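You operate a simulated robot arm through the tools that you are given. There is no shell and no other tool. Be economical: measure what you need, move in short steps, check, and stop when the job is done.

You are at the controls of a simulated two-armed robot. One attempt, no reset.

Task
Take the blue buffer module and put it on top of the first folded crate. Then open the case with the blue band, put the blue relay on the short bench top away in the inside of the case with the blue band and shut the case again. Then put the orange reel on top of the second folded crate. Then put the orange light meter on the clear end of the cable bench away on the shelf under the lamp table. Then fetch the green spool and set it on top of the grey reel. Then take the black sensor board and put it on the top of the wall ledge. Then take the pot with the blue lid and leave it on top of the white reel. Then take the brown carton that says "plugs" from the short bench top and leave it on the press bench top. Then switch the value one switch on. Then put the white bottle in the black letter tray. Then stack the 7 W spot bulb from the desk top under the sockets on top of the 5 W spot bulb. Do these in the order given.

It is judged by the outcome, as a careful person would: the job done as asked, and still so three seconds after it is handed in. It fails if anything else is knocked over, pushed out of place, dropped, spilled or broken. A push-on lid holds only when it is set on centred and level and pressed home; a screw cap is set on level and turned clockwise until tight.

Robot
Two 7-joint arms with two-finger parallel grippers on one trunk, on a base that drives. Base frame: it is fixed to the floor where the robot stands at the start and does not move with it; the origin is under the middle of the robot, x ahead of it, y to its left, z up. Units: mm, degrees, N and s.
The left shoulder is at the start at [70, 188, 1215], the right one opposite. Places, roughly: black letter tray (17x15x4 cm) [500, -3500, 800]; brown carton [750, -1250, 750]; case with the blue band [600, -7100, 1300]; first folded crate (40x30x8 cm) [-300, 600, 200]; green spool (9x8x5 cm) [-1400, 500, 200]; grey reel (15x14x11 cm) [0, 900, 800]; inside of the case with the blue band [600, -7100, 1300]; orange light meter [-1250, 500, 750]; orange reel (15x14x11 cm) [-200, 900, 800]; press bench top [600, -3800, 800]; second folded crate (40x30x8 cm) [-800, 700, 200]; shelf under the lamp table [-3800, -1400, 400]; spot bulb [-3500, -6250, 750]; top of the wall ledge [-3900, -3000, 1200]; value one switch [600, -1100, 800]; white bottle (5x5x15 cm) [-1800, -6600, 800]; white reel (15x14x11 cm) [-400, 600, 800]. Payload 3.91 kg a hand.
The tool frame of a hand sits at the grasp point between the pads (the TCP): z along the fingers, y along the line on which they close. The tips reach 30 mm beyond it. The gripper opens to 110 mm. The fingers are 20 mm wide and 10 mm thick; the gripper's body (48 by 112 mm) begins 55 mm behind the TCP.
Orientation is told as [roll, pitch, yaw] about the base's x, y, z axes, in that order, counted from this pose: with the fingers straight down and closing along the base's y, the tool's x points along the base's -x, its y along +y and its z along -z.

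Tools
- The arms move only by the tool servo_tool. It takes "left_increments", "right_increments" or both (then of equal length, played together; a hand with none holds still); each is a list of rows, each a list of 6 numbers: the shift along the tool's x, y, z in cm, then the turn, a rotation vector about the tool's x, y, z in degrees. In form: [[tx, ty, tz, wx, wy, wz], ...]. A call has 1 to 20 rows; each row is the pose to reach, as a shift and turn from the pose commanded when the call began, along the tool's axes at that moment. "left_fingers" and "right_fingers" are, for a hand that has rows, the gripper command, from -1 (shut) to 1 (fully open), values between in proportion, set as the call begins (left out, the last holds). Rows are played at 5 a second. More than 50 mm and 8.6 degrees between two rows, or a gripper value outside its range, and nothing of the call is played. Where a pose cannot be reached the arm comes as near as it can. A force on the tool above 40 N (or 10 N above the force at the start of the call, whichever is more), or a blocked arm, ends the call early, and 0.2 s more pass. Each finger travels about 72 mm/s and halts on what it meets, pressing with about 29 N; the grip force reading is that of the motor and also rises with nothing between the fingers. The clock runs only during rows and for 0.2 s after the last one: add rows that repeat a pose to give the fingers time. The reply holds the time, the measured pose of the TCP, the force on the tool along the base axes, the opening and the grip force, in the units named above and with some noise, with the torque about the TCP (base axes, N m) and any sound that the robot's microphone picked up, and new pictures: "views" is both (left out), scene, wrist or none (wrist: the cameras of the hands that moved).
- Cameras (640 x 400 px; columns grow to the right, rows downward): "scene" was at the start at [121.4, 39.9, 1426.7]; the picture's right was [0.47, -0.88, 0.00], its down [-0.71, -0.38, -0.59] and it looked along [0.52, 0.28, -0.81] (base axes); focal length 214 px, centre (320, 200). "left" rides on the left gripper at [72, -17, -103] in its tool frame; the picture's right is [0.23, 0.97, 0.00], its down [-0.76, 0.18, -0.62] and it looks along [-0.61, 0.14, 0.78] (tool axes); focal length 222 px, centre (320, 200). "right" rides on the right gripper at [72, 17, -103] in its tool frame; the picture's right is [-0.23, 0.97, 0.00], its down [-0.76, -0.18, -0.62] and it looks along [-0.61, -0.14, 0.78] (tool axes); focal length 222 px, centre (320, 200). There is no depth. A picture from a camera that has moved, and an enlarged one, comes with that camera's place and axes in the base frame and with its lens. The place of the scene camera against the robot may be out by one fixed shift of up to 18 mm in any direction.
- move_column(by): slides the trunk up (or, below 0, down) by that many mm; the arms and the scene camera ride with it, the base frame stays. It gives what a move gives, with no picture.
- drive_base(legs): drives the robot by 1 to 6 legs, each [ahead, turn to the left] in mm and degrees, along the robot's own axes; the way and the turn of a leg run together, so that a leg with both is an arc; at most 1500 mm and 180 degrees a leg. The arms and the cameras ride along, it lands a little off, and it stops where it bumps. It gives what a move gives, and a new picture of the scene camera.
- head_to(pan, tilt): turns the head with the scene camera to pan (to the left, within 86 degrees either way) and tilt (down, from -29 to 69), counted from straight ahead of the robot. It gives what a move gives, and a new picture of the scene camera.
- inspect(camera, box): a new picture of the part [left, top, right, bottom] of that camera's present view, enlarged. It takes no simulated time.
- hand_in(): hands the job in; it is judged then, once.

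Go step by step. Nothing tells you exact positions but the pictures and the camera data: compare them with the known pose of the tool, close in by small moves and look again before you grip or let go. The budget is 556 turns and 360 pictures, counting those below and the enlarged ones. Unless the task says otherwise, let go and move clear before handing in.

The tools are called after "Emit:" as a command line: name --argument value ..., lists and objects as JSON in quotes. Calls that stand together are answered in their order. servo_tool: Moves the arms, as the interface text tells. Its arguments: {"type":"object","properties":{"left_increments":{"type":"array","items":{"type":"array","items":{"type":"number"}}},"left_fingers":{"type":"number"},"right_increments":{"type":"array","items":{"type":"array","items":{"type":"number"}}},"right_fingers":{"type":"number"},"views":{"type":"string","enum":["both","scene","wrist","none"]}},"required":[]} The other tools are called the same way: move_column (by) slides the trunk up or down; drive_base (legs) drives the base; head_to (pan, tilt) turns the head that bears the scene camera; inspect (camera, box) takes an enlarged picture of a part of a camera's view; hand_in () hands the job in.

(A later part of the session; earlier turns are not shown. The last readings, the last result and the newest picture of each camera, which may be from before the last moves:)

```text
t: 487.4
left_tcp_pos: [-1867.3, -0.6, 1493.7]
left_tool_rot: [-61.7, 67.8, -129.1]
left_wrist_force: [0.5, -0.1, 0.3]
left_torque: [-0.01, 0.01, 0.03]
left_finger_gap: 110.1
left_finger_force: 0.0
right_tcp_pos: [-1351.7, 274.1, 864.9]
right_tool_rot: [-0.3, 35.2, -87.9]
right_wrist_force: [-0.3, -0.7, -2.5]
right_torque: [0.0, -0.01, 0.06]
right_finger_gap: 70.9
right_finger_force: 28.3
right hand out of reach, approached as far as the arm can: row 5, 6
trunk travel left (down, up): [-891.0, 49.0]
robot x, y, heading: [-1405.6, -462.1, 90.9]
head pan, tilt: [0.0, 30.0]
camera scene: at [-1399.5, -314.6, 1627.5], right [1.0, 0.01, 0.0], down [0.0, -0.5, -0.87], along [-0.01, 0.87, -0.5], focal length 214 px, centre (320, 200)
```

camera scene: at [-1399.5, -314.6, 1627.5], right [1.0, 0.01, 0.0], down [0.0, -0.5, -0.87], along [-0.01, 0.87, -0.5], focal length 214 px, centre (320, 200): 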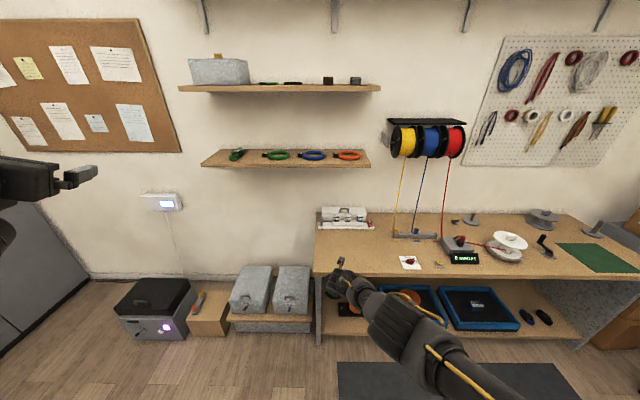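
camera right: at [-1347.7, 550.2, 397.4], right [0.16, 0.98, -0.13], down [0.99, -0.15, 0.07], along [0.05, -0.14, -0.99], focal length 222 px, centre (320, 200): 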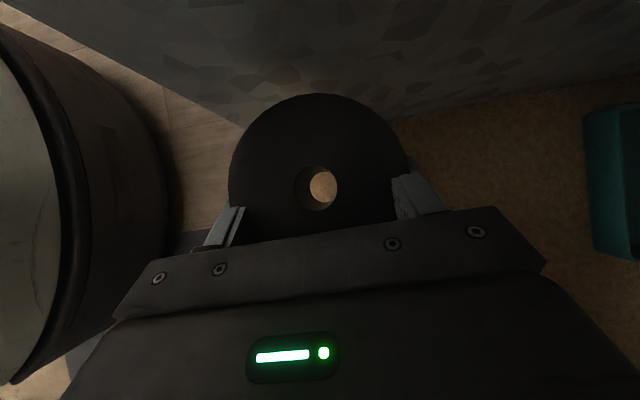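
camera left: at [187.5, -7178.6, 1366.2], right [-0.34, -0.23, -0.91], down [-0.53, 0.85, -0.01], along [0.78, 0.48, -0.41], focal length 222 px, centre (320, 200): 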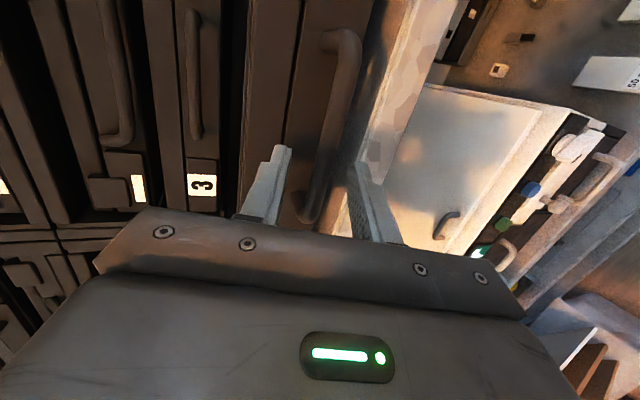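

Emit:
servo_tool --right_increments '[[2, 0, -1.7, 0, 0, 0], [4, 0, -3.4, 0, 0, 0], [6, 0, -5.1, 0, 0, 0], [8, 0, -6.8, 0, 0, 0], [10, 0, -8.4, 0, 0, 0], [12, 0, -10, 0, 0, 0], [12, 0, -10, 0, 0, 0]]' --views "none"

Emit:
drive_base --legs '[[0, -90], [1270, 0], [0, 89]]'

Emit:
servo_tool --right_increments '[[0, 0, 0, 0, 0, 0]]' --views "wrist"

```text
t: 489.0
left_tcp_pos: [-1870.2, -1.2, 1494.6]
left_tool_rot: [-61.3, 67.7, -128.8]
left_wrist_force: [0.2, 0.0, -0.2]
left_torque: [0.03, 0.0, 0.02]
left_finger_gap: 110.1
left_finger_force: 0.0
right_tcp_pos: [-1356.6, 316.4, 1017.0]
right_tool_rot: [-0.1, 35.0, -87.9]
right_wrist_force: [0.8, 0.3, -2.3]
right_torque: [-0.02, -0.02, 0.02]
right_finger_gap: 70.9
right_finger_force: 28.5
trunk travel left (down, up): [-891.0, 49.0]
robot x, y, heading: [-1408.4, -458.6, 90.7]
head pan, tilt: [0.0, 30.0]
```

```text
t: 503.1
left_tcp_pos: [-593.8, -16.3, 1492.4]
left_tool_rot: [-61.4, 67.7, -130.6]
left_wrist_force: [-0.1, -0.5, 0.1]
left_torque: [-0.01, -0.01, 0.02]
left_finger_gap: 109.8
left_finger_force: 0.0
right_tcp_pos: [-70.1, 285.7, 1016.2]
right_tool_rot: [-0.1, 35.2, -89.6]
right_wrist_force: [0.1, 0.1, -2.5]
right_torque: [0.0, 0.0, 0.03]
right_finger_gap: 70.8
right_finger_force: 28.8
trunk travel left (down, up): [-891.0, 49.0]
robot x, y, heading: [-143.3, -493.1, 88.9]
head pan, tilt: [0.0, 30.0]
camera scene: at [-136.2, -343.5, 1627.4], right [1.0, -0.02, 0.0], down [-0.01, -0.5, -0.87], along [0.02, 0.87, -0.5], focal length 214 px, centre (320, 200)
```

scene: 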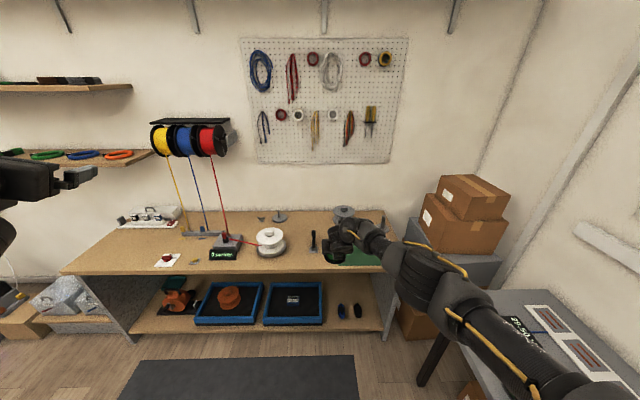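

```text
t: 503.4
left_tcp_pos: [-594.0, -16.5, 1492.7]
left_tool_rot: [-61.3, 67.7, -130.6]
left_wrist_force: [0.0, 0.6, -0.1]
left_torque: [0.0, -0.01, 0.01]
left_finger_gap: 110.1
left_finger_force: 0.0
right_tcp_pos: [-70.2, 286.1, 1015.3]
right_tool_rot: [-0.1, 35.0, -89.6]
right_wrist_force: [-0.4, 0.0, -2.9]
right_torque: [-0.01, 0.0, -0.02]
right_finger_gap: 70.8
right_finger_force: 29.0
trunk travel left (down, up): [-891.0, 49.0]
robot x, y, heading: [-147.8, -491.3, 89.0]
head pan, tilt: [0.0, 30.0]
camera right: at [-52.1, 284.7, 1143.0], right [0.98, -0.18, -0.13], down [-0.17, -0.98, 0.07], along [-0.14, -0.05, -0.99], focal length 222 px, centre (320, 200)
```

right: 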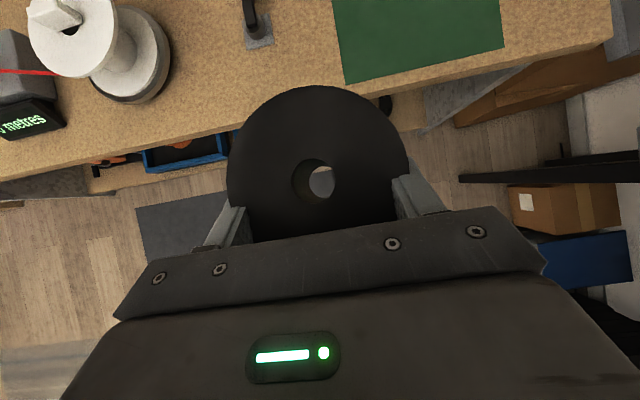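

Emit:
drive_base --legs '[[0, -10.5], [500, 0], [0, 11]]'

Emit:
servo_tool --right_increments '[[0, 0, 0, 0, 0, 0]]' --views "wrist"

```text
t: 507.8
left_tcp_pos: [-495.5, 466.4, 1493.1]
left_tool_rot: [-61.4, 67.7, -130.2]
left_wrist_force: [0.4, -0.1, -0.1]
left_torque: [-0.01, 0.03, 0.02]
left_finger_gap: 109.9
left_finger_force: 0.1
right_tcp_pos: [26.0, 770.8, 1016.0]
right_tool_rot: [-0.1, 35.0, -89.3]
right_wrist_force: [0.9, 0.2, -2.4]
right_torque: [-0.01, -0.05, -0.02]
right_finger_gap: 71.0
right_finger_force: 29.6
trunk travel left (down, up): [-891.0, 49.0]
robot x, y, heading: [-46.5, -3.8, 89.0]
head pan, tilt: [0.0, 30.0]
camera scene: at [-35.7, 142.0, 1627.3], right [1.0, -0.01, 0.0], down [-0.01, -0.5, -0.87], along [0.01, 0.87, -0.5], focal length 214 px, centre (320, 200)
```

scene: 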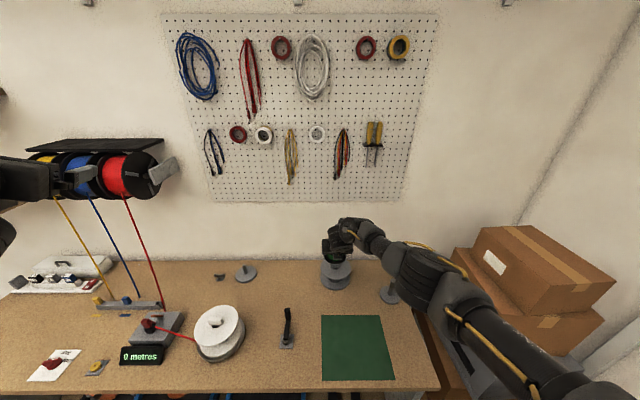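

```text
t: 508.2
left_tcp_pos: [-494.6, 467.1, 1493.4]
left_tool_rot: [-61.4, 67.7, -130.3]
left_wrist_force: [0.0, 0.5, -0.1]
left_torque: [0.01, 0.02, 0.01]
left_finger_gap: 109.7
left_finger_force: 0.0
right_tcp_pos: [26.4, 770.0, 1016.0]
right_tool_rot: [-0.1, 34.9, -89.2]
right_wrist_force: [-0.1, -0.3, -2.9]
right_torque: [-0.03, -0.02, -0.01]
right_finger_gap: 71.2
right_finger_force: 29.2
trunk travel left (down, up): [-891.0, 49.0]
robot x, y, heading: [-44.6, -6.5, 89.1]
head pan, tilt: [0.0, 30.0]
camera right: at [44.7, 769.5, 1142.8], right [0.98, -0.17, -0.13], down [-0.16, -0.98, 0.07], along [-0.14, -0.05, -0.99], focal length 222 px, centre (320, 200)
```

right: 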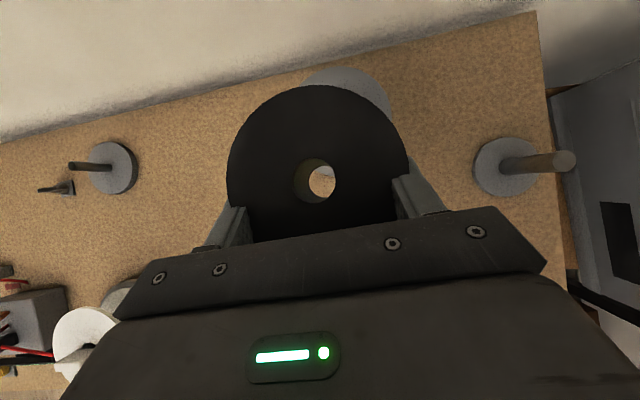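

Emit:
inspect --camera "scene" --box '[280, 210, 420, 310]'

```text
4.00 times, centred on (350, 260) of scene
camera zoom: at [-35.5, 140.7, 1627.5], right [1.0, -0.01, 0.0], down [-0.01, -0.5, -0.87], along [0.01, 0.87, -0.5], focal length 858 px, centre (200, -40)
```

zoom: 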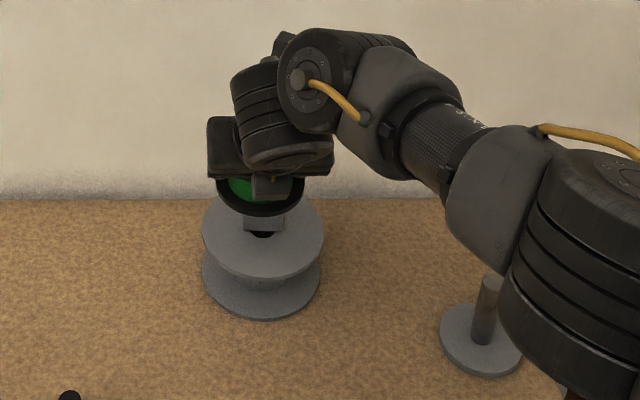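

Emit:
drive_base --legs '[[83, 0]]'

Emit:
servo_tool --right_increments '[[-1.5, 0.7, 2.2, 0, 0, 0], [-3, 1.3, 4.3, 0, 0, 0], [-4.5, 1.3, 6.5, 0, 0, 0], [-4.5, 1.3, 6.5, 0, 0, 0]]' --views "none"

Emit:
inspect --camera "scene" --box '[280, 210, 420, 310]'

Emit:
inspect --camera "right" --box '[160, 20, 480, 220]'

```text
t: 509.3
left_tcp_pos: [-497.4, 529.2, 1498.5]
left_tool_rot: [-62.6, 68.3, -131.4]
left_wrist_force: [-0.8, 0.8, -0.1]
left_torque: [-0.05, -0.01, 0.01]
left_finger_gap: 110.0
left_finger_force: 0.1
right_tcp_pos: [25.0, 844.1, 1023.6]
right_tool_rot: [0.0, 35.6, -89.1]
right_wrist_force: [-0.3, -0.1, -4.0]
right_torque: [0.0, 0.02, 0.03]
right_finger_gap: 71.0
right_finger_force: 29.0
trunk travel left (down, up): [-891.0, 49.0]
robot x, y, heading: [-40.5, 78.0, 89.6]
head pan, tilt: [0.0, 30.0]
camera scene: at [-36.0, 216.0, 1627.9], right [1.0, -0.01, 0.0], down [-0.01, -0.5, -0.87], along [0.01, 0.87, -0.5], focal length 214 px, centre (320, 200)
```

scene: 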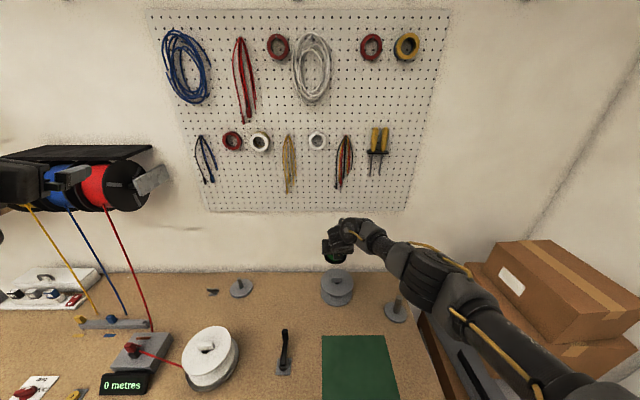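

```text
t: 510.3
left_tcp_pos: [-496.4, 541.2, 1494.3]
left_tool_rot: [-61.7, 68.0, -130.7]
left_wrist_force: [-0.3, 0.8, 0.0]
left_torque: [0.0, 0.02, -0.01]
left_finger_gap: 110.2
left_finger_force: 0.0
right_tcp_pos: [42.2, 852.1, 939.0]
right_tool_rot: [0.1, 35.2, -89.0]
right_wrist_force: [0.1, -0.8, -2.8]
right_torque: [0.0, 0.02, 0.0]
right_finger_gap: 70.8
right_finger_force: 28.9
trunk travel left (down, up): [-891.0, 49.0]
robot x, y, heading: [-42.7, 73.0, 89.4]
head pan, tilt: [0.0, 30.0]
```

```text
4.00 times, centred on (350, 260) of scene
camera zoom: at [-36.4, 227.4, 1627.0], right [1.0, -0.01, 0.0], down [-0.01, -0.5, -0.86], along [0.01, 0.86, -0.5], focal length 858 px, centre (200, -40)
```

zoom: 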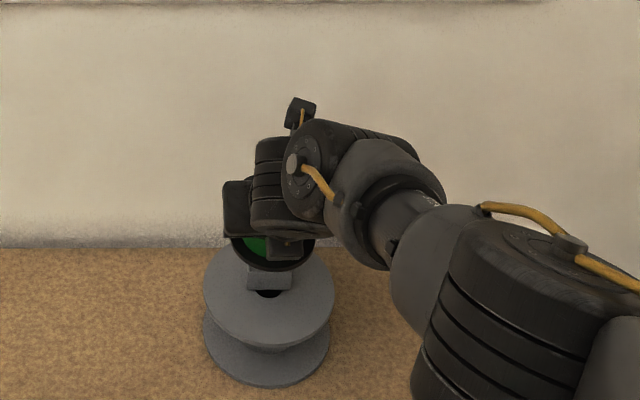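

```text
2.00 times, centred on (320, 120) of right
camera zoom: at [59.6, 851.2, 1066.0], right [0.98, -0.17, -0.13], down [-0.16, -0.98, 0.07], along [-0.14, -0.05, -0.99], focal length 444 px, centre (320, 360)
```

zoom: 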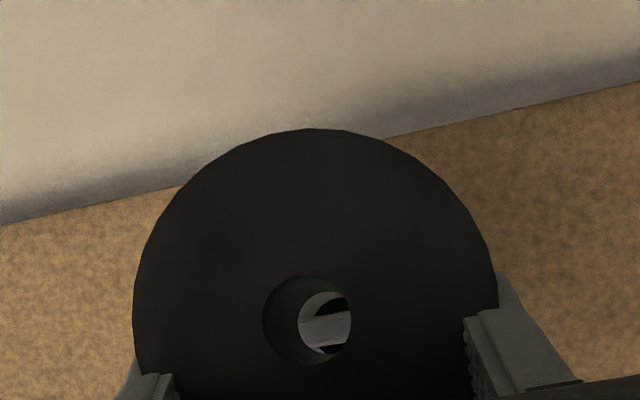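

Through the spool's hole I see the tab centred. Lower to contact slowly.

Emit:
servo_tool --right_increments '[[-0.7, 0, 1.3, 0, 0, 0], [-1.3, 0, 2.3, 0, 0, 0], [-1.7, 0, 2.9, 0, 0, 0], [-2, 0, 3.3, 0, 0, 0], [-2.2, 0, 3.6, 0, 0, 0], [-2.4, 0, 3.9, 0, 0, 0], [-2.6, 0, 4.2, 0, 0, 0], [-2.8, 0, 4.5, 0, 0, 0]]' --views "none"

Emit:
inspect --camera "scene" --box '[280, 210, 420, 310]'

```text
t: 512.1
left_tcp_pos: [-497.5, 537.4, 1495.8]
left_tool_rot: [-62.1, 68.1, -131.0]
left_wrist_force: [-0.2, -0.1, -1.2]
left_torque: [0.06, 0.01, 0.0]
left_finger_gap: 109.9
left_finger_force: 0.1
right_tcp_pos: [45.0, 838.3, 899.6]
right_tool_rot: [0.2, 35.2, -89.1]
right_wrist_force: [0.0, -0.2, -2.3]
right_torque: [0.0, 0.01, 0.01]
right_finger_gap: 70.8
right_finger_force: 29.5
right hand out of reach, approached as far as the arm can: row 1, 2, 3, 4, 5, 6, 7, 8
trunk travel left (down, up): [-891.0, 49.0]
robot x, y, heading: [-46.2, 79.6, 89.5]
head pan, tilt: [0.0, 30.0]
```

```text
4.00 times, centred on (350, 260) of scene
camera zoom: at [-36.7, 223.6, 1627.4], right [1.0, -0.01, 0.0], down [-0.01, -0.5, -0.87], along [0.01, 0.87, -0.5], focal length 858 px, centre (200, -40)
```

zoom: 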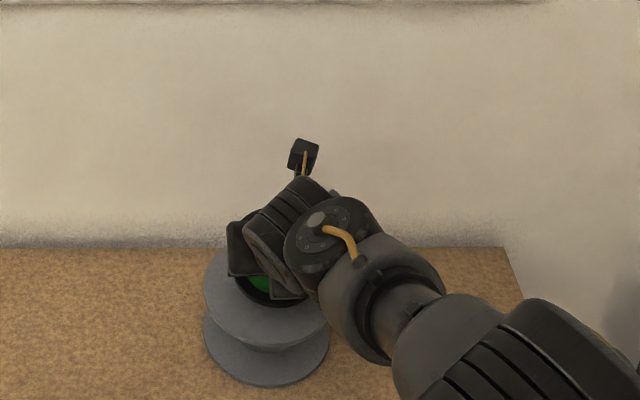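

Reach-limited at this shoulder height. Raise the hand relative to the shoulder, then lower the trunk instead.

Emit:
servo_tool --right_increments '[[1.4, -0.1, -1.9, 0, 0, 0], [2.8, -0.1, -3.4, 0, 0, 0], [4.2, -0.2, -4.9, 0, 0, 0], [5.6, -0.3, -6.2, 0, 0, 0], [7, -0.3, -7.3, 0, 0, 0], [7, -0.3, -7.3, 0, 0, 0]]' --views "none"

Emit:
move_column --by -70

Emit:
inspect --camera "right" --box '[160, 20, 480, 220]'

```text
t: 513.5
left_tcp_pos: [-497.3, 537.7, 1496.4]
left_tool_rot: [-62.1, 68.2, -131.0]
left_wrist_force: [0.1, -0.3, -0.3]
left_torque: [-0.03, 0.02, -0.02]
left_finger_gap: 109.6
left_finger_force: 0.2
right_tcp_pos: [42.7, 853.9, 998.6]
right_tool_rot: [0.1, 35.4, -89.1]
right_wrist_force: [-0.7, -0.4, -2.5]
right_torque: [0.01, 0.0, 0.04]
right_finger_gap: 71.0
right_finger_force: 29.1
trunk travel left (down, up): [-891.0, 49.0]
robot x, y, heading: [-44.6, 76.1, 89.3]
head pan, tilt: [0.0, 30.0]
```

```text
t: 514.6
left_tcp_pos: [-496.2, 536.9, 1426.9]
left_tool_rot: [-62.2, 68.0, -131.2]
left_wrist_force: [-0.8, -0.6, -0.4]
left_torque: [0.01, 0.01, 0.03]
left_finger_gap: 109.9
left_finger_force: 0.0
right_tcp_pos: [43.7, 853.7, 929.5]
right_tool_rot: [0.0, 35.2, -89.1]
right_wrist_force: [-0.2, -0.2, -2.0]
right_torque: [-0.01, -0.02, -0.01]
right_finger_gap: 70.9
right_finger_force: 29.0
trunk travel left (down, up): [-821.0, 119.0]
robot x, y, heading: [-47.8, 76.9, 89.3]
head pan, tilt: [0.0, 30.0]
```

```text
2.00 times, centred on (320, 120) of right
camera zoom: at [61.2, 852.7, 1056.3], right [0.98, -0.17, -0.13], down [-0.16, -0.98, 0.07], along [-0.14, -0.04, -0.99], focal length 444 px, centre (320, 360)
```

zoom: 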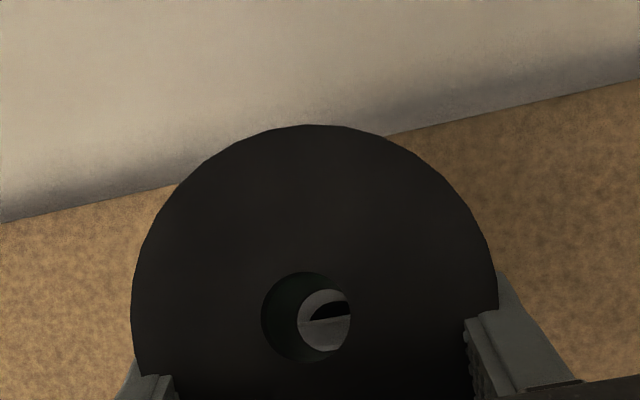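

Well centred. Lower the last bit.

Emit:
move_column --by -24

Emit:
servo_tool --right_increments '[[-0.2, 0, 0.3, 0, 0, 0], [-0.4, 0, 0.6, 0, 0, 0], [-0.6, 0, 0.8, 0, 0, 0], [-0.7, 0, 1.1, 0, 0, 0], [-0.9, 0, 1.3, 0, 0, 0], [-1.1, 0, 1.5, 0, 0, 0]]' --views "none"

Emit:
inspect --camera "scene" --box '[280, 210, 420, 310]'

```text
t: 515.3
left_tcp_pos: [-496.5, 537.0, 1403.0]
left_tool_rot: [-62.2, 68.1, -131.1]
left_wrist_force: [0.5, 0.5, -0.4]
left_torque: [0.01, 0.03, 0.0]
left_finger_gap: 110.0
left_finger_force: 0.1
right_tcp_pos: [42.7, 853.7, 905.2]
right_tool_rot: [-0.1, 35.3, -89.3]
right_wrist_force: [-0.2, 0.5, -2.0]
right_torque: [-0.01, -0.02, 0.0]
right_finger_gap: 70.7
right_finger_force: 29.7
trunk travel left (down, up): [-797.0, 143.0]
robot x, y, heading: [-40.5, 79.4, 89.5]
head pan, tilt: [0.0, 30.0]
```

```text
t: 516.7
left_tcp_pos: [-496.8, 533.1, 1404.0]
left_tool_rot: [-62.4, 68.3, -131.3]
left_wrist_force: [-0.1, -1.3, 0.1]
left_torque: [0.01, -0.03, 0.02]
left_finger_gap: 109.7
left_finger_force: 0.1
right_tcp_pos: [43.8, 853.8, 889.0]
right_tool_rot: [0.0, 35.7, -89.3]
right_wrist_force: [-1.2, 6.4, 9.5]
right_torque: [-0.46, 0.37, 0.27]
right_finger_gap: 70.4
right_finger_force: 26.0
trunk travel left (down, up): [-797.0, 143.0]
robot x, y, heading: [-46.7, 79.6, 89.3]
head pan, tilt: [0.0, 30.0]
```

```text
4.00 times, centred on (350, 260) of scene
camera zoom: at [-36.2, 219.7, 1534.1], right [1.0, -0.01, 0.0], down [-0.01, -0.5, -0.87], along [0.01, 0.87, -0.5], focal length 858 px, centre (200, -40)
```

zoom: 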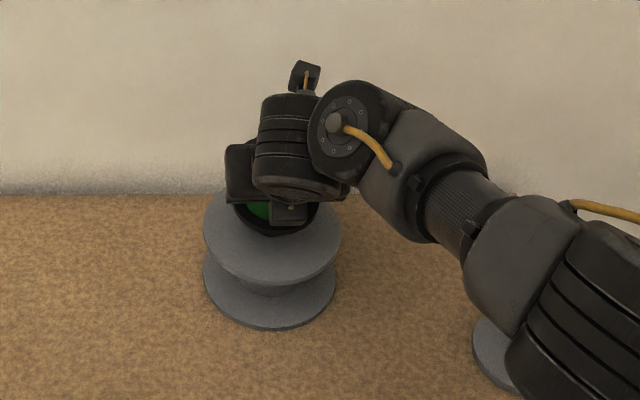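

Contact on the tab. Release fully, then check before retreating.

Emit:
servo_tool --right_increments '[[0.1, 0, -0.1, 0, 0, 0], [0.1, 0, -0.1, 0, 0, 0], [0.1, 0, -0.1, 0, 0, 0], [0.1, 0, -0.1, 0, 0, 0]]' --right_fingers 1 --views "both"

```text
t: 517.7
left_tcp_pos: [-497.9, 537.3, 1402.6]
left_tool_rot: [-62.2, 68.1, -131.0]
left_wrist_force: [-0.2, -0.6, -0.4]
left_torque: [0.02, -0.01, -0.01]
left_finger_gap: 110.2
left_finger_force: 0.0
right_tcp_pos: [43.8, 853.0, 887.6]
right_tool_rot: [-0.1, 35.2, -89.1]
right_wrist_force: [0.1, 0.3, -0.1]
right_torque: [0.01, 0.0, 0.02]
right_finger_gap: 110.0
right_finger_force: 0.1
trunk travel left (down, up): [-797.0, 143.0]
robot x, y, heading: [-46.3, 76.4, 89.3]
head pan, tilt: [0.0, 30.0]
camera scene: at [-36.1, 222.8, 1533.5], right [1.0, -0.01, 0.0], down [-0.01, -0.5, -0.87], along [0.01, 0.87, -0.5], focal length 214 px, centre (320, 200)
camera right: at [61.0, 852.2, 1014.4], right [0.98, -0.17, -0.13], down [-0.16, -0.98, 0.07], along [-0.14, -0.04, -0.99], focal length 222 px, centre (320, 200)
```

scene: 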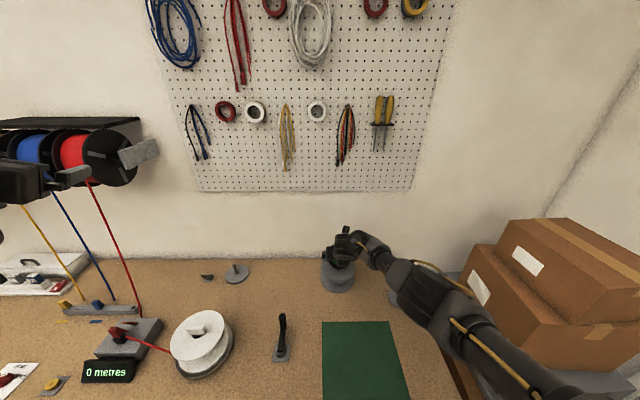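
right: 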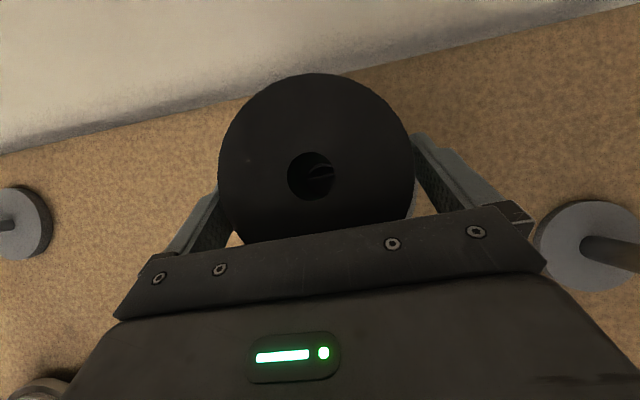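

Spool rests. Withdraw along the fingers' axis.

Emit:
servo_tool --right_increments '[[0, 0, -1, 0, 0, 0], [0, 0, -2.5, 0, 0, 0], [0, 0, -4.5, 0, 0, 0], [0, 0, -7, 0, 0, 0], [0, 0, -10, 0, 0, 0], [0, 0, -13, 0, 0, 0], [0, 0, -13, 0, 0, 0]]' --views "both"

Emit:
inspect --camera "scene" --box '[280, 210, 420, 310]'

```text
t: 519.3
left_tcp_pos: [-497.3, 536.9, 1401.4]
left_tool_rot: [-62.0, 68.1, -131.0]
left_wrist_force: [0.3, 0.4, -0.3]
left_torque: [-0.04, 0.0, 0.02]
left_finger_gap: 110.0
left_finger_force: 0.0
right_tcp_pos: [45.0, 778.2, 995.1]
right_tool_rot: [0.0, 35.3, -89.1]
right_wrist_force: [0.0, -1.3, 0.7]
right_torque: [-0.01, 0.0, 0.0]
right_finger_gap: 110.0
right_finger_force: 0.0
trunk travel left (down, up): [-797.0, 143.0]
robot x, y, heading: [-43.5, 75.6, 89.3]
head pan, tilt: [0.0, 30.0]
camera scene: at [-36.0, 223.4, 1533.5], right [1.0, -0.01, 0.0], down [-0.01, -0.5, -0.87], along [0.01, 0.87, -0.5], focal length 214 px, centre (320, 200)
camera right: at [62.0, 777.2, 1121.7], right [0.98, -0.17, -0.13], down [-0.16, -0.98, 0.07], along [-0.14, -0.04, -0.99], focal length 222 px, centre (320, 200)
```

scene: 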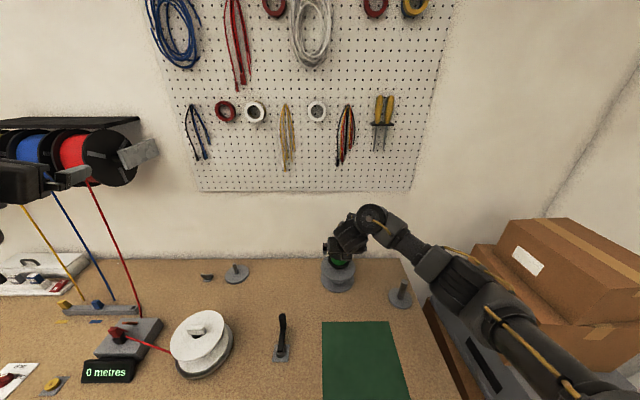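
right: 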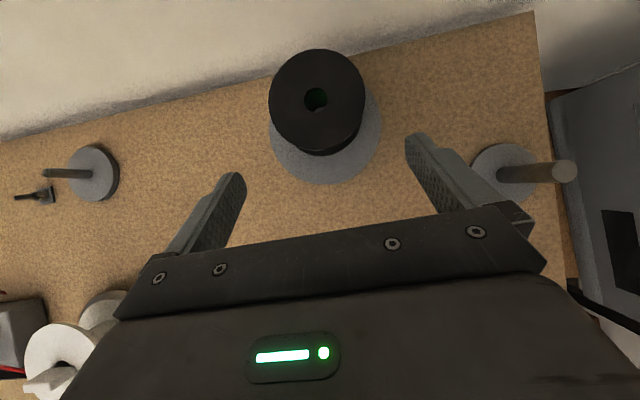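

```text
4.00 times, centred on (350, 260) of scene
camera zoom: at [-36.0, 223.4, 1533.5], right [1.0, -0.01, 0.0], down [-0.01, -0.5, -0.87], along [0.01, 0.87, -0.5], focal length 858 px, centre (200, -40)
```

zoom: 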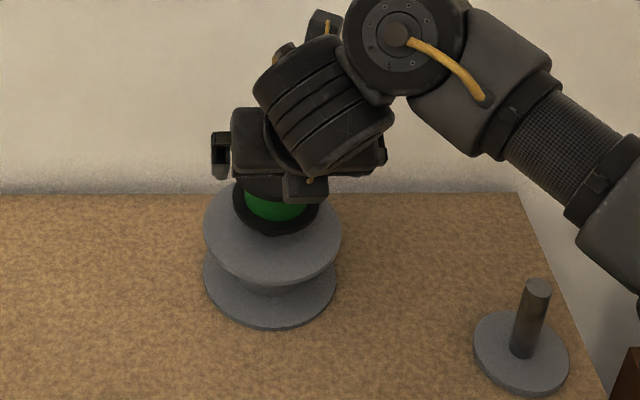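

The spool is upright on the grey reel. Next the black sensor board on the short bench; drive there.

Emit:
drive_base --legs '[[-960, 0], [0, -89]]'

Emit:
head_to --pan -5 --tilt 35

Emit:
inspect --camera "right" --box '[0, 0, 640, 400]'

```text
t: 528.0
left_tcp_pos: [390.8, -416.6, 1403.2]
left_tool_rot: [-62.2, 68.2, 139.8]
left_wrist_force: [1.1, 0.9, 0.5]
left_torque: [0.0, 0.0, -0.02]
left_finger_gap: 109.9
left_finger_force: 0.0
right_tcp_pos: [642.5, -952.9, 995.1]
right_tool_rot: [0.1, 35.4, -178.1]
right_wrist_force: [0.3, 0.5, 0.3]
right_torque: [-0.01, 0.02, 0.04]
right_finger_gap: 110.2
right_finger_force: 0.1
trunk travel left (down, up): [-797.0, 143.0]
robot x, y, heading: [-59.3, -879.3, 0.5]
head pan, tilt: [0.0, 30.0]
camera scene: at [88.2, -871.4, 1533.6], right [0.01, -1.0, 0.0], down [-0.5, 0.0, -0.87], along [0.87, 0.01, -0.5], focal length 214 px, centre (320, 200)
```

scene: 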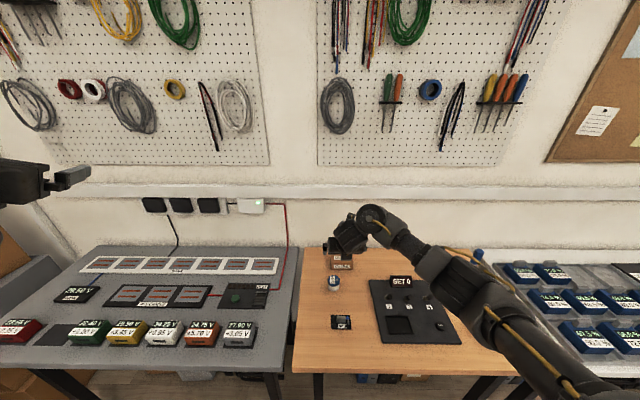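

```text
t: 528.7
left_tcp_pos: [391.4, -416.9, 1402.3]
left_tool_rot: [-62.4, 68.2, 139.9]
left_wrist_force: [0.3, -0.6, 0.1]
left_torque: [0.01, -0.01, -0.02]
left_finger_gap: 109.8
left_finger_force: 0.0
right_tcp_pos: [643.5, -952.2, 995.1]
right_tool_rot: [-0.1, 35.4, -178.0]
right_wrist_force: [-0.8, 0.6, 1.3]
right_torque: [0.03, 0.01, -0.01]
right_finger_gap: 110.1
right_finger_force: 0.0
trunk travel left (down, up): [-797.0, 143.0]
robot x, y, heading: [-62.0, -875.5, 0.6]
head pan, tilt: [-5.0, 35.0]
camera scene: at [85.8, -879.3, 1525.8], right [-0.08, -1.0, 0.0], down [-0.57, 0.05, -0.82], along [0.82, -0.07, -0.57], focal length 214 px, centre (320, 200)
```

scene: 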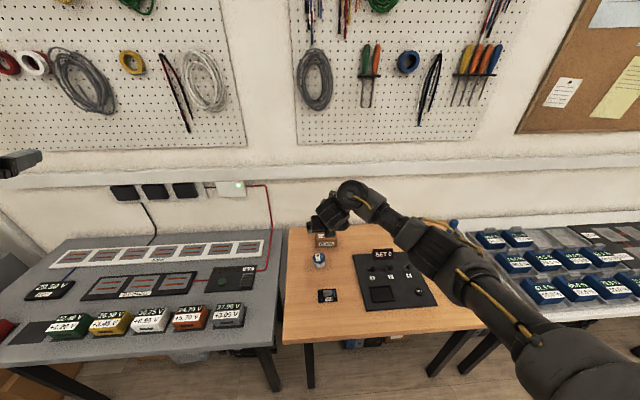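

```text
1.00 times, centred on (320, 200) of right
camera zoom: at [644.4, -969.9, 1121.9], right [-0.15, -0.98, -0.13], down [-0.99, 0.15, 0.07], along [-0.05, 0.14, -0.99], focal length 222 px, centre (320, 200)
```

zoom: 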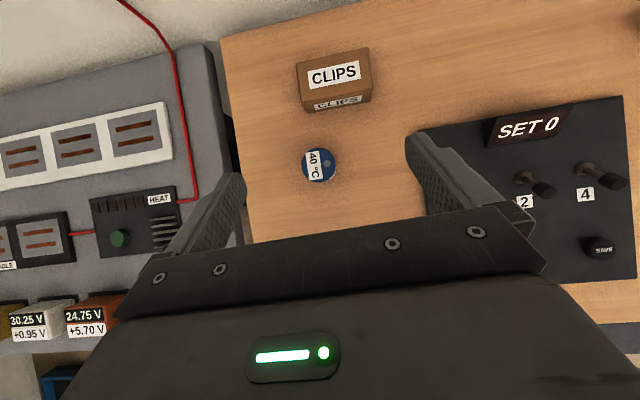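

Emit:
inspect --camera "scene" --box '[290, 230, 450, 330]'

Emit:
inspect --camera "scene" --box '[305, 275, 355, 315]'

```text
4.00 times, centred on (370, 280) of scene
camera zoom: at [85.8, -879.3, 1525.8], right [-0.08, -1.0, 0.0], down [-0.57, 0.05, -0.82], along [0.82, -0.07, -0.57], focal length 858 px, centre (120, -120)
```

zoom: 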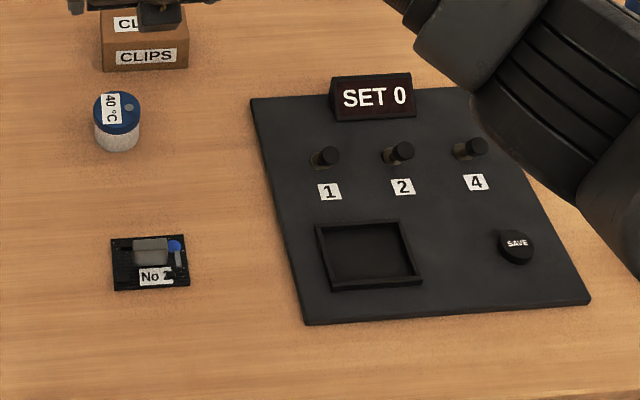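

```text
10.00 times, centred on (330, 295) of scene
camera zoom: at [85.8, -879.3, 1525.8], right [-0.08, -1.0, 0.0], down [-0.57, 0.05, -0.82], along [0.82, -0.07, -0.57], focal length 2145 px, centre (220, -750)
```

zoom: 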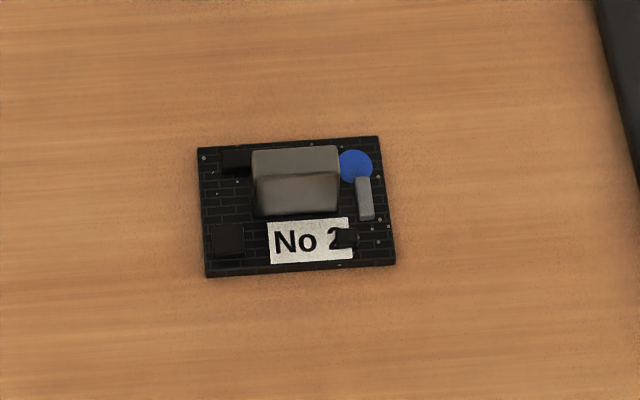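

The board "No 2" has a solid grey block in its middle I can grip. Position over it.

Emit:
drive_base --legs '[[-115, 0]]'

Emit:
move_column --by -110

Emit:
inspect --camera "right" --box '[0, 0, 640, 400]'

```text
t: 529.9
left_tcp_pos: [276.2, -417.3, 1402.2]
left_tool_rot: [-62.2, 68.1, 139.8]
left_wrist_force: [-0.3, 0.0, -0.1]
left_torque: [-0.01, 0.0, 0.04]
left_finger_gap: 109.8
left_finger_force: 0.0
right_tcp_pos: [528.4, -953.6, 994.8]
right_tool_rot: [0.1, 35.3, -178.1]
right_wrist_force: [0.7, 0.4, -0.7]
right_torque: [0.03, 0.02, 0.0]
right_finger_gap: 110.2
right_finger_force: 0.0
trunk travel left (down, up): [-797.0, 143.0]
robot x, y, heading: [-168.2, -879.1, 0.6]
head pan, tilt: [-5.0, 35.0]
camera scene: at [-28.8, -879.9, 1525.7], right [-0.08, -1.0, 0.0], down [-0.57, 0.05, -0.82], along [0.82, -0.07, -0.57], focal length 214 px, centre (320, 200)
```

scene: 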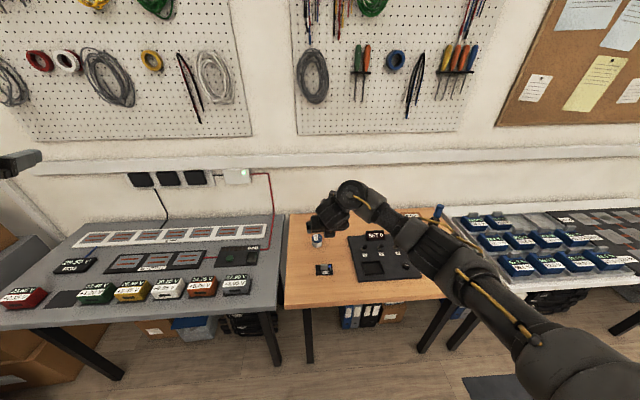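

```text
t: 531.3
left_tcp_pos: [276.6, -418.2, 1292.8]
left_tool_rot: [-62.4, 68.2, 139.8]
left_wrist_force: [0.1, 0.7, 0.4]
left_torque: [-0.01, -0.03, 0.01]
left_finger_gap: 110.0
left_finger_force: 0.0
right_tcp_pos: [527.5, -952.7, 884.0]
right_tool_rot: [0.0, 35.5, -178.1]
right_wrist_force: [0.0, -0.3, 0.9]
right_torque: [0.02, 0.0, 0.02]
right_finger_gap: 110.2
right_finger_force: 0.1
trunk travel left (down, up): [-687.0, 253.0]
robot x, y, heading: [-171.4, -880.9, 0.5]
head pan, tilt: [-5.0, 35.0]
```

```text
1.00 times, centred on (320, 200) of right
camera zoom: at [529.4, -970.6, 1011.9], right [-0.15, -0.98, -0.13], down [-0.99, 0.15, 0.07], along [-0.05, 0.14, -0.99], focal length 222 px, centre (320, 200)
```

zoom: 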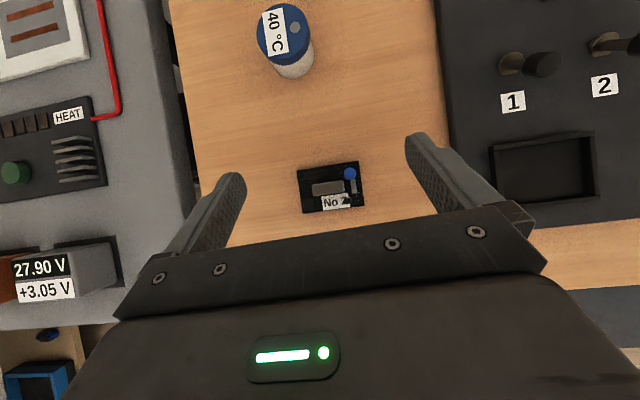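

Emit:
servo_tool --right_increments '[[-1.4, -0.4, 1.7, 0, 0, 0], [-2.8, -0.4, 3.3, 0, 0, 0], [-4.2, -0.4, 4.9, 0, 0, 0], [-5, -0.4, 5.9, 0, 0, 0], [-5.5, -0.4, 6.5, 0, 0, 0], [-5.5, -0.4, 6.5, 0, 0, 0]]' --right_fingers 0.1 --views "wrist"

```text
t: 532.7
left_tcp_pos: [276.7, -417.9, 1293.6]
left_tool_rot: [-62.3, 68.1, 139.8]
left_wrist_force: [-1.0, -0.1, 0.9]
left_torque: [-0.01, -0.01, -0.02]
left_finger_gap: 110.0
left_finger_force: 0.2
right_tcp_pos: [520.9, -947.2, 801.5]
right_tool_rot: [0.0, 35.4, -178.0]
right_wrist_force: [-0.3, 0.0, 0.0]
right_torque: [0.0, 0.0, -0.01]
right_finger_gap: 60.6
right_finger_force: 0.0
trunk travel left (down, up): [-687.0, 253.0]
robot x, y, heading: [-175.7, -879.6, 0.3]
head pan, tilt: [-5.0, 35.0]
camera right: at [522.9, -966.5, 928.3], right [-0.15, -0.98, -0.13], down [-0.99, 0.15, 0.07], along [-0.05, 0.14, -0.99], focal length 222 px, centre (320, 200)
```

right: 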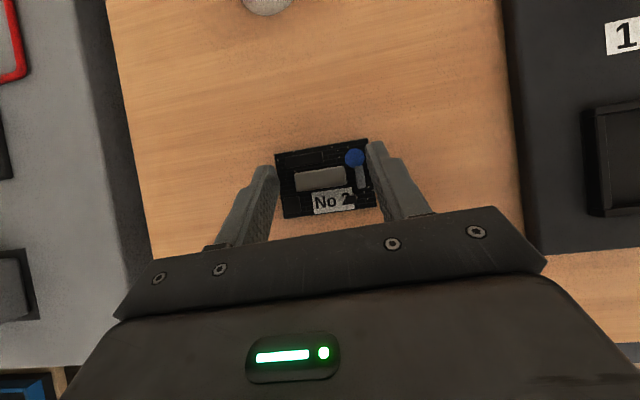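

Components sit beside the block, so I'd rather grip it front-to-back. Raise, rotate the hand to yaw −90, and straighten it.

Emit:
servo_tool --right_increments '[[1.9, 0, -2.7, 0, 0, 0], [3.8, 0, -5.4, 0, 0, 0], [5.8, 0, -8.1, 0, 0, 0], [5.8, 0, -8.1, 4.7, 0, -6.6], [5.8, 0, -8.1, 9.5, 0, -13.3], [5.8, 0, -8.1, 14.2, 0, -19.9], [5.8, 0, -8.1, 18.9, 0, -26.5], [5.8, 0, -8.1, 23.6, 0, -33.2], [5.8, 0, -8.1, 28.4, 0, -39.8], [5.8, 0, -8.1, 33.1, 0, -46.5], [5.8, 0, -8.1, 37.8, 0, -53.1], [5.8, 0, -8.1, 42.5, 0, -59.7], [5.8, 0, -8.1, 47.3, 0, -66.4], [5.8, 0, -8.1, 52, 0, -73]]' --views "none"

Emit:
servo_tool --right_increments '[[0, 0, 0, 0, -8, 0], [0, 0, 0, 0, -16, 0], [0, 0, 0, 0, -24, 0], [0, 0, 0, 0, -32, 0], [0, 0, 0, 0, -35, 0], [0, 0, 0, 0, -35, 0]]' --views "wrist"

```text
t: 535.7
left_tcp_pos: [276.0, -416.8, 1290.8]
left_tool_rot: [-62.1, 68.2, 140.0]
left_wrist_force: [-0.5, 0.1, 0.1]
left_torque: [0.01, -0.02, -0.03]
left_finger_gap: 109.7
left_finger_force: 0.0
right_tcp_pos: [521.1, -949.4, 899.2]
right_tool_rot: [0.0, 35.3, -88.3]
right_wrist_force: [-0.1, 0.1, -0.7]
right_torque: [0.02, -0.02, -0.01]
right_finger_gap: 60.6
right_finger_force: 0.0
trunk travel left (down, up): [-687.0, 253.0]
robot x, y, heading: [-175.2, -879.0, -0.1]
head pan, tilt: [-5.0, 35.0]
```

```text
t: 537.1
left_tcp_pos: [278.0, -416.8, 1291.5]
left_tool_rot: [-62.2, 68.2, 139.9]
left_wrist_force: [1.2, 0.2, 0.5]
left_torque: [-0.01, 0.0, 0.03]
left_finger_gap: 109.8
left_finger_force: 0.1
right_tcp_pos: [511.9, -946.1, 898.6]
right_tool_rot: [0.0, 0.4, -88.5]
right_wrist_force: [0.2, -0.1, 0.1]
right_torque: [-0.03, -0.02, -0.01]
right_finger_gap: 60.6
right_finger_force: 0.0
right hand out of reach, approached as far as the arm can: row 5, 6
trunk travel left (down, up): [-687.0, 253.0]
robot x, y, heading: [-174.4, -882.1, 0.4]
head pan, tilt: [-5.0, 35.0]
camera right: at [527.5, -874.1, 1004.0], right [0.98, -0.2, 0.0], down [-0.16, -0.77, 0.62], along [-0.13, -0.61, -0.79], focal length 222 px, centre (320, 200)
```

right: 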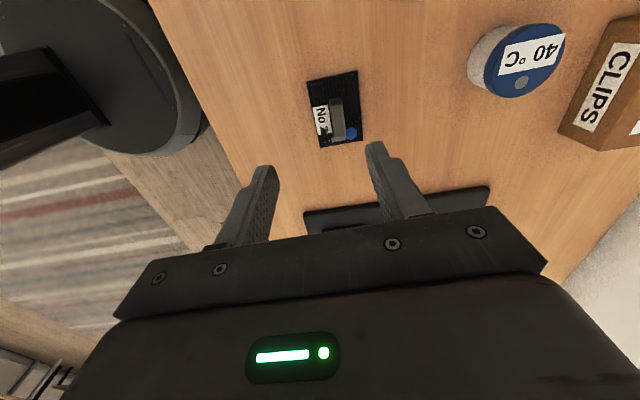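

Emit:
servo_tool --right_increments '[[0, 0.9, 0, 0, 0, 0], [-0.1, 1.7, 0.5, 0, 0, 0], [-0.1, 1.7, 0.5, 0, 0, 0]]' --views "none"

Emit:
move_column --by -65

Emit:
inspect --camera "right" --box '[160, 0, 480, 220]'

```text
t: 537.9
left_tcp_pos: [276.6, -417.3, 1292.6]
left_tool_rot: [-62.3, 68.1, 139.8]
left_wrist_force: [0.1, -1.0, -0.7]
left_torque: [0.0, -0.01, 0.01]
left_finger_gap: 109.9
left_finger_force: 0.0
right_tcp_pos: [513.2, -943.2, 900.7]
right_tool_rot: [-0.1, 0.5, -88.5]
right_wrist_force: [-0.9, -1.0, 0.0]
right_torque: [0.04, 0.02, 0.0]
right_finger_gap: 60.4
right_finger_force: 0.0
right hand out of reach, approached as far as the arm can: row 1, 2, 3
trunk travel left (down, up): [-687.0, 253.0]
robot x, y, heading: [-175.0, -875.5, 0.5]
head pan, tilt: [-5.0, 35.0]
```

```text
t: 539.0
left_tcp_pos: [277.0, -418.5, 1227.1]
left_tool_rot: [-62.2, 68.1, 139.7]
left_wrist_force: [0.0, 0.7, -0.4]
left_torque: [-0.01, -0.01, -0.02]
left_finger_gap: 109.8
left_finger_force: 0.1
right_tcp_pos: [514.0, -943.4, 836.0]
right_tool_rot: [0.0, 0.5, -88.5]
right_wrist_force: [-0.6, -0.2, -0.6]
right_torque: [-0.01, 0.01, 0.03]
right_finger_gap: 60.5
right_finger_force: 0.0
trunk travel left (down, up): [-622.0, 318.0]
robot x, y, heading: [-178.0, -874.9, 0.1]
head pan, tilt: [-5.0, 35.0]
```

```text
1.82 times, centred on (320, 110) of right
camera zoom: at [529.3, -872.1, 940.3], right [0.98, -0.2, 0.0], down [-0.16, -0.77, 0.62], along [-0.13, -0.6, -0.79], focal length 404 px, centre (320, 364)
```

zoom: 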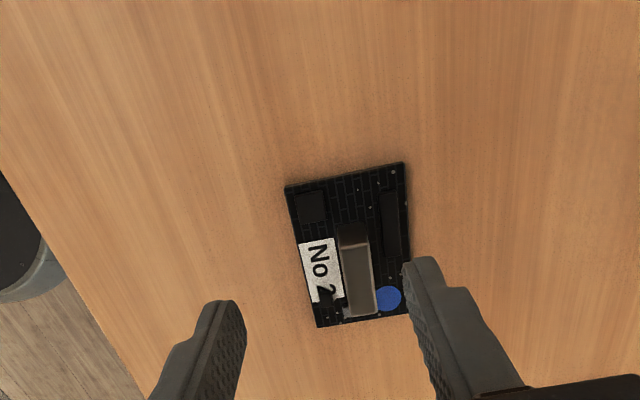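

Emit:
drive_base --legs '[[14, 0]]'

Emit:
move_column --by -30

Emit:
inspect --camera "right" --box '[160, 0, 480, 220]'

```text
t: 539.7
left_tcp_pos: [288.7, -418.0, 1228.9]
left_tool_rot: [-62.5, 68.1, 139.7]
left_wrist_force: [0.3, 0.9, -0.3]
left_torque: [0.01, 0.0, -0.01]
left_finger_gap: 110.0
left_finger_force: 0.1
right_tcp_pos: [525.5, -944.2, 836.7]
right_tool_rot: [0.1, 0.5, -88.5]
right_wrist_force: [-0.3, -0.2, 0.5]
right_torque: [0.0, 0.0, 0.01]
right_finger_gap: 60.5
right_finger_force: 0.1
trunk travel left (down, up): [-622.0, 318.0]
robot x, y, heading: [-161.7, -881.6, 0.5]
head pan, tilt: [-5.0, 35.0]
camera scene: at [-17.2, -879.8, 1351.0], right [-0.08, -1.0, 0.0], down [-0.57, 0.05, -0.82], along [0.82, -0.07, -0.57], focal length 214 px, centre (320, 200)
```

scene: 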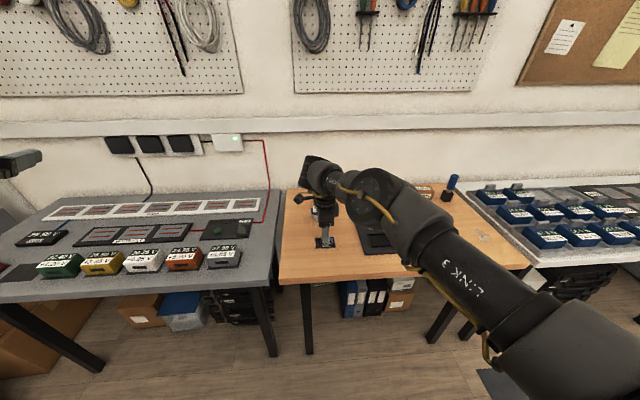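

```text
t: 540.5
left_tcp_pos: [289.5, -417.3, 1198.0]
left_tool_rot: [-62.3, 68.1, 139.7]
left_wrist_force: [-0.4, 0.3, -0.4]
left_torque: [-0.02, -0.01, -0.01]
left_finger_gap: 109.8
left_finger_force: 0.1
right_tcp_pos: [527.3, -942.9, 806.6]
right_tool_rot: [0.0, 0.5, -88.6]
right_wrist_force: [0.0, -0.8, 0.6]
right_torque: [0.0, -0.01, 0.02]
right_finger_gap: 60.3
right_finger_force: 0.2
trunk travel left (down, up): [-592.0, 348.0]
robot x, y, heading: [-159.9, -877.0, 0.4]
head pan, tilt: [-5.0, 35.0]
```

```text
1.82 times, centred on (320, 110) of right
camera zoom: at [542.9, -871.7, 910.4], right [0.98, -0.2, 0.0], down [-0.16, -0.77, 0.62], along [-0.13, -0.6, -0.79], focal length 404 px, centre (320, 364)
```

zoom: 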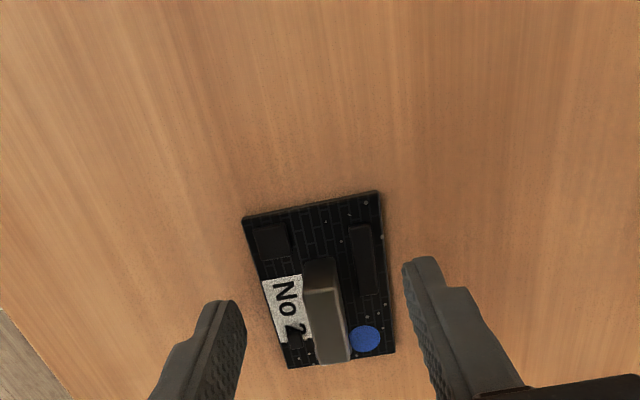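

Emit:
servo_tool --right_increments '[[0, 0, 0, 0, 0, 0], [0, 0, 0, 0, 0, 0], [0, 0, 0, 0, 0, 0], [0, 0, 0, 0, 0, 0]]' --right_fingers -1 --views "none"

Emit:
move_column --by 100

Emit:
inspect --camera "right" --box '[160, 0, 480, 220]'

```text
t: 541.5
left_tcp_pos: [290.1, -417.8, 1198.6]
left_tool_rot: [-62.3, 68.1, 139.8]
left_wrist_force: [0.2, -0.9, 0.5]
left_torque: [-0.06, 0.01, 0.01]
left_finger_gap: 109.9
left_finger_force: 0.0
right_tcp_pos: [526.2, -942.5, 805.1]
right_tool_rot: [0.0, 0.5, -88.4]
right_wrist_force: [-0.2, 0.3, 0.3]
right_torque: [0.03, -0.03, -0.03]
right_finger_gap: 10.7
right_finger_force: 29.3
trunk travel left (down, up): [-592.0, 348.0]
robot x, y, heading: [-163.1, -876.7, 0.3]
head pan, tilt: [-5.0, 35.0]
```

```text
t: 542.8
left_tcp_pos: [290.4, -416.9, 1297.9]
left_tool_rot: [-62.2, 68.2, 139.8]
left_wrist_force: [0.7, -0.2, 0.6]
left_torque: [-0.02, 0.01, -0.01]
left_finger_gap: 109.6
left_finger_force: 0.0
right_tcp_pos: [528.0, -942.3, 905.4]
right_tool_rot: [-0.2, 0.5, -88.6]
right_wrist_force: [-0.7, -1.0, -0.7]
right_torque: [-0.02, -0.02, -0.03]
right_finger_gap: 10.9
right_finger_force: 29.1
trunk travel left (down, up): [-692.0, 248.0]
robot x, y, heading: [-155.6, -874.5, 0.4]
head pan, tilt: [-5.0, 35.0]
```

```text
1.82 times, centred on (320, 110) of right
camera zoom: at [543.4, -871.5, 1009.9], right [0.98, -0.2, 0.0], down [-0.16, -0.77, 0.62], along [-0.13, -0.6, -0.79], focal length 404 px, centre (320, 364)
```

zoom: 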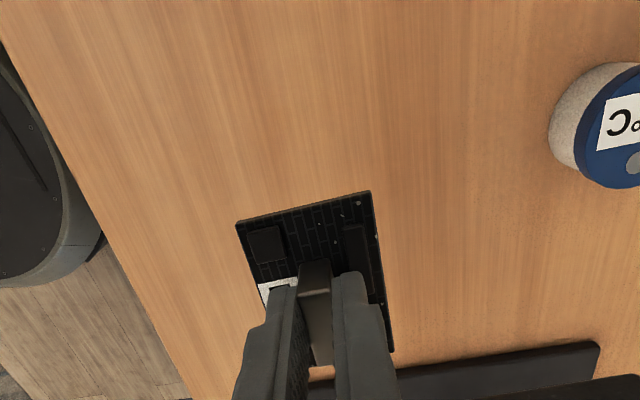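

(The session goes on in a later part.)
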